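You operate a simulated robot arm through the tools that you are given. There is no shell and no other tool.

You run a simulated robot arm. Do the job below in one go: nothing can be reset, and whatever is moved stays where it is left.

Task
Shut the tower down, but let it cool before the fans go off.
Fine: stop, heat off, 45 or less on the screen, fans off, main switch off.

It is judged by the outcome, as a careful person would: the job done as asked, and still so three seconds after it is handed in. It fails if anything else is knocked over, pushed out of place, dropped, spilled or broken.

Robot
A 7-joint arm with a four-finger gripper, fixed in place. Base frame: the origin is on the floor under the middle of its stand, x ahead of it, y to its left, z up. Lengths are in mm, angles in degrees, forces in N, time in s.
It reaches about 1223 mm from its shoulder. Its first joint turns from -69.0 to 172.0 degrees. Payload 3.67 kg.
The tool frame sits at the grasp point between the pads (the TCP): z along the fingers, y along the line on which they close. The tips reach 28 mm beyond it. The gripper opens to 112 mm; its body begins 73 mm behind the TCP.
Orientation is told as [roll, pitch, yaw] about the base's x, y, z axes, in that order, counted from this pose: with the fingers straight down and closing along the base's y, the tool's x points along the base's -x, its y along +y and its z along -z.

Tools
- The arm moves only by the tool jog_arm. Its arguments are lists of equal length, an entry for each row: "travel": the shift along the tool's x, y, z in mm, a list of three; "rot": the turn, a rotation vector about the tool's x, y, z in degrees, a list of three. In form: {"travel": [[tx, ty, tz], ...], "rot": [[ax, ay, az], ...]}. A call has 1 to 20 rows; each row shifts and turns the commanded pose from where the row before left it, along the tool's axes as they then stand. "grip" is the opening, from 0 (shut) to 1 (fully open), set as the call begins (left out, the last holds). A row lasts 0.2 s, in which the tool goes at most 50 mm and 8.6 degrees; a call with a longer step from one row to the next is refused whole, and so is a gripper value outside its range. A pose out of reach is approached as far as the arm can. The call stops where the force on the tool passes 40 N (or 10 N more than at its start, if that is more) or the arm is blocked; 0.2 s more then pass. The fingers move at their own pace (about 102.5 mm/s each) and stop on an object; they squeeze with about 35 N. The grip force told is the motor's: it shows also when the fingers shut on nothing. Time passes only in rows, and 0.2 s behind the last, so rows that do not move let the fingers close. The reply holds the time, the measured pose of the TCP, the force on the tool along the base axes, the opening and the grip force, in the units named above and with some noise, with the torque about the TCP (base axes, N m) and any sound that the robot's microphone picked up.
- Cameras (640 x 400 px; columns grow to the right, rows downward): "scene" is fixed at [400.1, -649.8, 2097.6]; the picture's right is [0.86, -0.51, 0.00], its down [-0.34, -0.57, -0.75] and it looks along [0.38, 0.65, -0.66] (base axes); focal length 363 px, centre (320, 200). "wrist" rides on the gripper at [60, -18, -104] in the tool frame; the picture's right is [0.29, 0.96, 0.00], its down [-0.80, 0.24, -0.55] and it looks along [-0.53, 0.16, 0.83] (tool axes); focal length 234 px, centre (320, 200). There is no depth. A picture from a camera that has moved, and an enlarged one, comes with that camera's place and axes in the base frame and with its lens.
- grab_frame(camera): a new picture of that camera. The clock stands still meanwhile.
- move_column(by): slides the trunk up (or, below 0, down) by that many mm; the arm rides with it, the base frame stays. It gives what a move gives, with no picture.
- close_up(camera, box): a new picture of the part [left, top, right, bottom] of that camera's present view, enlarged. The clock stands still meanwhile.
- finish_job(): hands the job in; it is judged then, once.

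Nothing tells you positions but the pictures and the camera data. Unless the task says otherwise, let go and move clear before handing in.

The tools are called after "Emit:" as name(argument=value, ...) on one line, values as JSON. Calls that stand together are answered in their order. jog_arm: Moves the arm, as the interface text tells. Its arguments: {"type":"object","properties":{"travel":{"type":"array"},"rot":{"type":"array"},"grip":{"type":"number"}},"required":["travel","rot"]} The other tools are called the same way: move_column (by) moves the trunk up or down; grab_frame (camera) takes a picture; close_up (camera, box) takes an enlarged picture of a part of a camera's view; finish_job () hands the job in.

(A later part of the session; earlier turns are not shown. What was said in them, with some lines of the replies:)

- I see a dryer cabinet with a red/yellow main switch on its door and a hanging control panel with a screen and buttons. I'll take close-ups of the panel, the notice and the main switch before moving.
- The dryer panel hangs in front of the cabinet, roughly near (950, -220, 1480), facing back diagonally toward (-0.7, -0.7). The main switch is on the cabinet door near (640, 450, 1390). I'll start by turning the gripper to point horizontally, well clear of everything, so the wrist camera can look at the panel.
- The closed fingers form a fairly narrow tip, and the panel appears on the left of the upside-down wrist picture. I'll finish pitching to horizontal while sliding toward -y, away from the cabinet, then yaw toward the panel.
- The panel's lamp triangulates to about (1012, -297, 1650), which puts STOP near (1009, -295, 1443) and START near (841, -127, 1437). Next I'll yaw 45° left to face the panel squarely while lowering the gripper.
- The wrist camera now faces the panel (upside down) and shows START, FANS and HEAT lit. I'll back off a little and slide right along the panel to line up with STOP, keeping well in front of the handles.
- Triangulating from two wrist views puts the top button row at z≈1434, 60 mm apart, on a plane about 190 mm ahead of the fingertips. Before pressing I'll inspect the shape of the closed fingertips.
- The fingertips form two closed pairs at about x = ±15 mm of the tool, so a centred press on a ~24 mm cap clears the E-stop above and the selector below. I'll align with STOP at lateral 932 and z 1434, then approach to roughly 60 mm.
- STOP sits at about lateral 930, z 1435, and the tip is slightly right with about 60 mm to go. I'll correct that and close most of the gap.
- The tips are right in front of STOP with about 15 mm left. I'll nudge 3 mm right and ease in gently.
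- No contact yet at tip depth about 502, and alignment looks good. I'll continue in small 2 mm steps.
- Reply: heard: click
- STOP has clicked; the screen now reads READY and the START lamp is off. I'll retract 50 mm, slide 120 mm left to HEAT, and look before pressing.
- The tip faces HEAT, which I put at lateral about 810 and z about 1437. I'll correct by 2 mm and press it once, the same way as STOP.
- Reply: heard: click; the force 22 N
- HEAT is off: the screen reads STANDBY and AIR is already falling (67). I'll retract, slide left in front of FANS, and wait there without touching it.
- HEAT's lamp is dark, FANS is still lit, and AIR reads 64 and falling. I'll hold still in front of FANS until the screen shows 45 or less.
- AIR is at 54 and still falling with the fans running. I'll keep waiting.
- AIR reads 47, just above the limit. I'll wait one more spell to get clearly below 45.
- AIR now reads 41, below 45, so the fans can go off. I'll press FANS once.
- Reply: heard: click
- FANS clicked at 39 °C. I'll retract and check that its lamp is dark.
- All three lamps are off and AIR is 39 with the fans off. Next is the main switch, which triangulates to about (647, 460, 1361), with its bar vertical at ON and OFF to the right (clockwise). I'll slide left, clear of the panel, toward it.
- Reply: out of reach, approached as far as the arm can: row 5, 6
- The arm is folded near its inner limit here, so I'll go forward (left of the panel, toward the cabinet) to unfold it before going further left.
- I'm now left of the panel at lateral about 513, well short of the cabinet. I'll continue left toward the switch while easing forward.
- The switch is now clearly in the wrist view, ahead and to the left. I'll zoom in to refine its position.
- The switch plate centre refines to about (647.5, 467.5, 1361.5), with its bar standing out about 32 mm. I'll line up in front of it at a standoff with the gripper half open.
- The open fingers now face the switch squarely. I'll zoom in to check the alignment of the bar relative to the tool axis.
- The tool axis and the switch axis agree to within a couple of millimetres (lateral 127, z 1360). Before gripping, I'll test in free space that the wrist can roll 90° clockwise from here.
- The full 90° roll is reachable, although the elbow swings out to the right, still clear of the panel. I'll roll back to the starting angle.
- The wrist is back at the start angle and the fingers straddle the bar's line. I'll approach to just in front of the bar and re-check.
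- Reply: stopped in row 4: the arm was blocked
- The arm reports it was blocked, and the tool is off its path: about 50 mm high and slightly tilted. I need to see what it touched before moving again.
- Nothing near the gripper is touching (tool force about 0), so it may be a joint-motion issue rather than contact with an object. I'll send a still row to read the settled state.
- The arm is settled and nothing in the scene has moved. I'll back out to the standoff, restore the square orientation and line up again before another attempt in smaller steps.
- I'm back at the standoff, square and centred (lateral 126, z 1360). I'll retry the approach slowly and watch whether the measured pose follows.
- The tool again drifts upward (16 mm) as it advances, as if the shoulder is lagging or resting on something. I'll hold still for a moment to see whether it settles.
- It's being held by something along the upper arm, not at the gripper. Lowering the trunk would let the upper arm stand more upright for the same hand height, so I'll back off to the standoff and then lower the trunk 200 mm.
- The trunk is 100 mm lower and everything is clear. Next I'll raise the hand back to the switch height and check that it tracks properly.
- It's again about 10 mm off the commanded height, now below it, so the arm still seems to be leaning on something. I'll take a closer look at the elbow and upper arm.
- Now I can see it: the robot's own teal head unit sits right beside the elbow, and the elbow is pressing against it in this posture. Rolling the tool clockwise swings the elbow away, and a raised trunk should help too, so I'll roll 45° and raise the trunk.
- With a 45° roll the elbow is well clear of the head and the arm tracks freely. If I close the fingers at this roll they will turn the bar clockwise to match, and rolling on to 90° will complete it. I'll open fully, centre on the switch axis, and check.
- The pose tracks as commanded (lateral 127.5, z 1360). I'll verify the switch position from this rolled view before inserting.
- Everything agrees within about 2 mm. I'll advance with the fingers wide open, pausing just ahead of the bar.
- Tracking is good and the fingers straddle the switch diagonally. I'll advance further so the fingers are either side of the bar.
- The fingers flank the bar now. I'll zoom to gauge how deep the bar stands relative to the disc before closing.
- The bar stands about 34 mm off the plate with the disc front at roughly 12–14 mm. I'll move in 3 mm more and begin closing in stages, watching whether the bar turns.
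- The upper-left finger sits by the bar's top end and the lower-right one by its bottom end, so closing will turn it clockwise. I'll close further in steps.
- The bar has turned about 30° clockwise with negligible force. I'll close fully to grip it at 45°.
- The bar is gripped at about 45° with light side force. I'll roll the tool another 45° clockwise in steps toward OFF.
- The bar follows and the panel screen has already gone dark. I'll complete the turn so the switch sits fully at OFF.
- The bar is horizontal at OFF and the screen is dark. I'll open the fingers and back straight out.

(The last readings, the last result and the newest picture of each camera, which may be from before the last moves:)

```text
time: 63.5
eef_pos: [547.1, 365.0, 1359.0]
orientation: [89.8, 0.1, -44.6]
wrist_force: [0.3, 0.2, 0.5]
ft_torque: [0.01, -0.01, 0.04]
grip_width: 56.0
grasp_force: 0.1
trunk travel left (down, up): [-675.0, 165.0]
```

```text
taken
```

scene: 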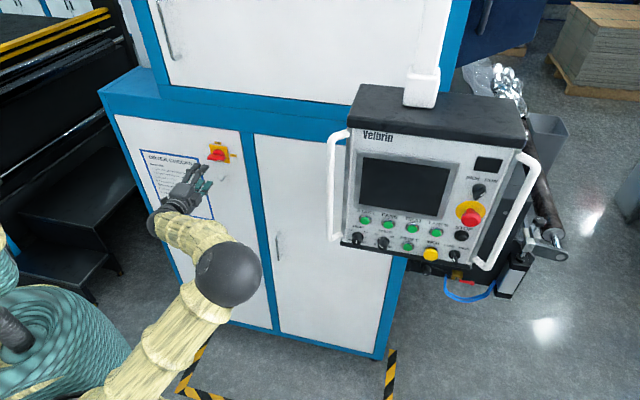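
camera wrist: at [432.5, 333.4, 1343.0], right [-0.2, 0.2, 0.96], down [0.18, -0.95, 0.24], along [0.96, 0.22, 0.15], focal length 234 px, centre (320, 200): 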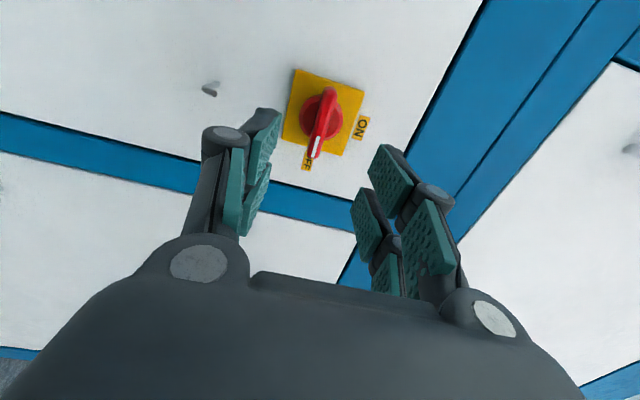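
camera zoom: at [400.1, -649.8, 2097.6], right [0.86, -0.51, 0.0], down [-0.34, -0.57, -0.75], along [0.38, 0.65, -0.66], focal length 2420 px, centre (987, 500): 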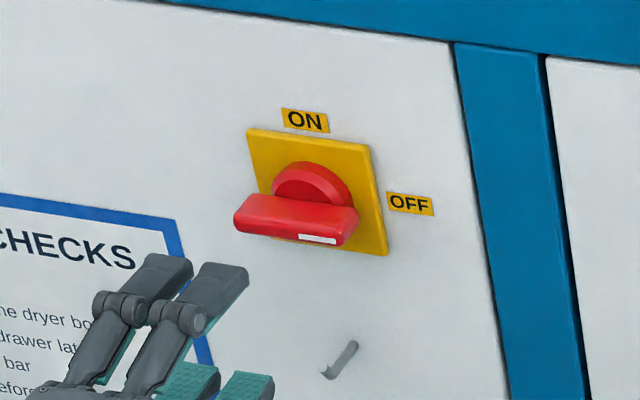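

The main switch points squarely at OFF, the panel is dark and the gripper is clear of everything. One last look at the panel to confirm nothing else was disturbed.

Emit:
close_up(camera="scene", box=[335, 120, 535, 280])

```text
2.50 times, centred on (435, 200) of scene
camera zoom: at [400.1, -649.8, 2097.6], right [0.86, -0.51, 0.0], down [-0.34, -0.57, -0.75], along [0.38, 0.65, -0.66], focal length 908 px, centre (32, 200)
```

zoom: 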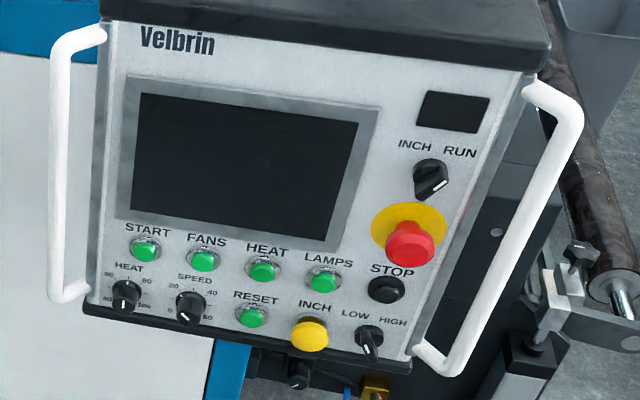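

The panel is dark and every knob and selector is where it was. The tower was stopped, the heat turned off, and the fans went off at 39 °C, before the main switch was set to OFF. The gripper is clear, so I'm handing the job in.

Emit:
finish_job()

```text
The job is handed in.
```

The tower is shut down, and I've handed the job in. I pressed STOP, then turned HEAT off and waited with the fans running. The screen read 41 °C when I went to press FANS, and 39 °C once they were off. I then turned the main switch to OFF, and the panel went dark.

On the first approach to the main switch, the arm's elbow pressed against the robot's own head unit and the arm stopped. I backed off, lowered the trunk 100 mm and came in at a different angle. The trunk is still at that lower height.

In the last pictures, every knob and selector was where it started, the emergency stop had not been pressed, and the gripper was clear of the cabinet.
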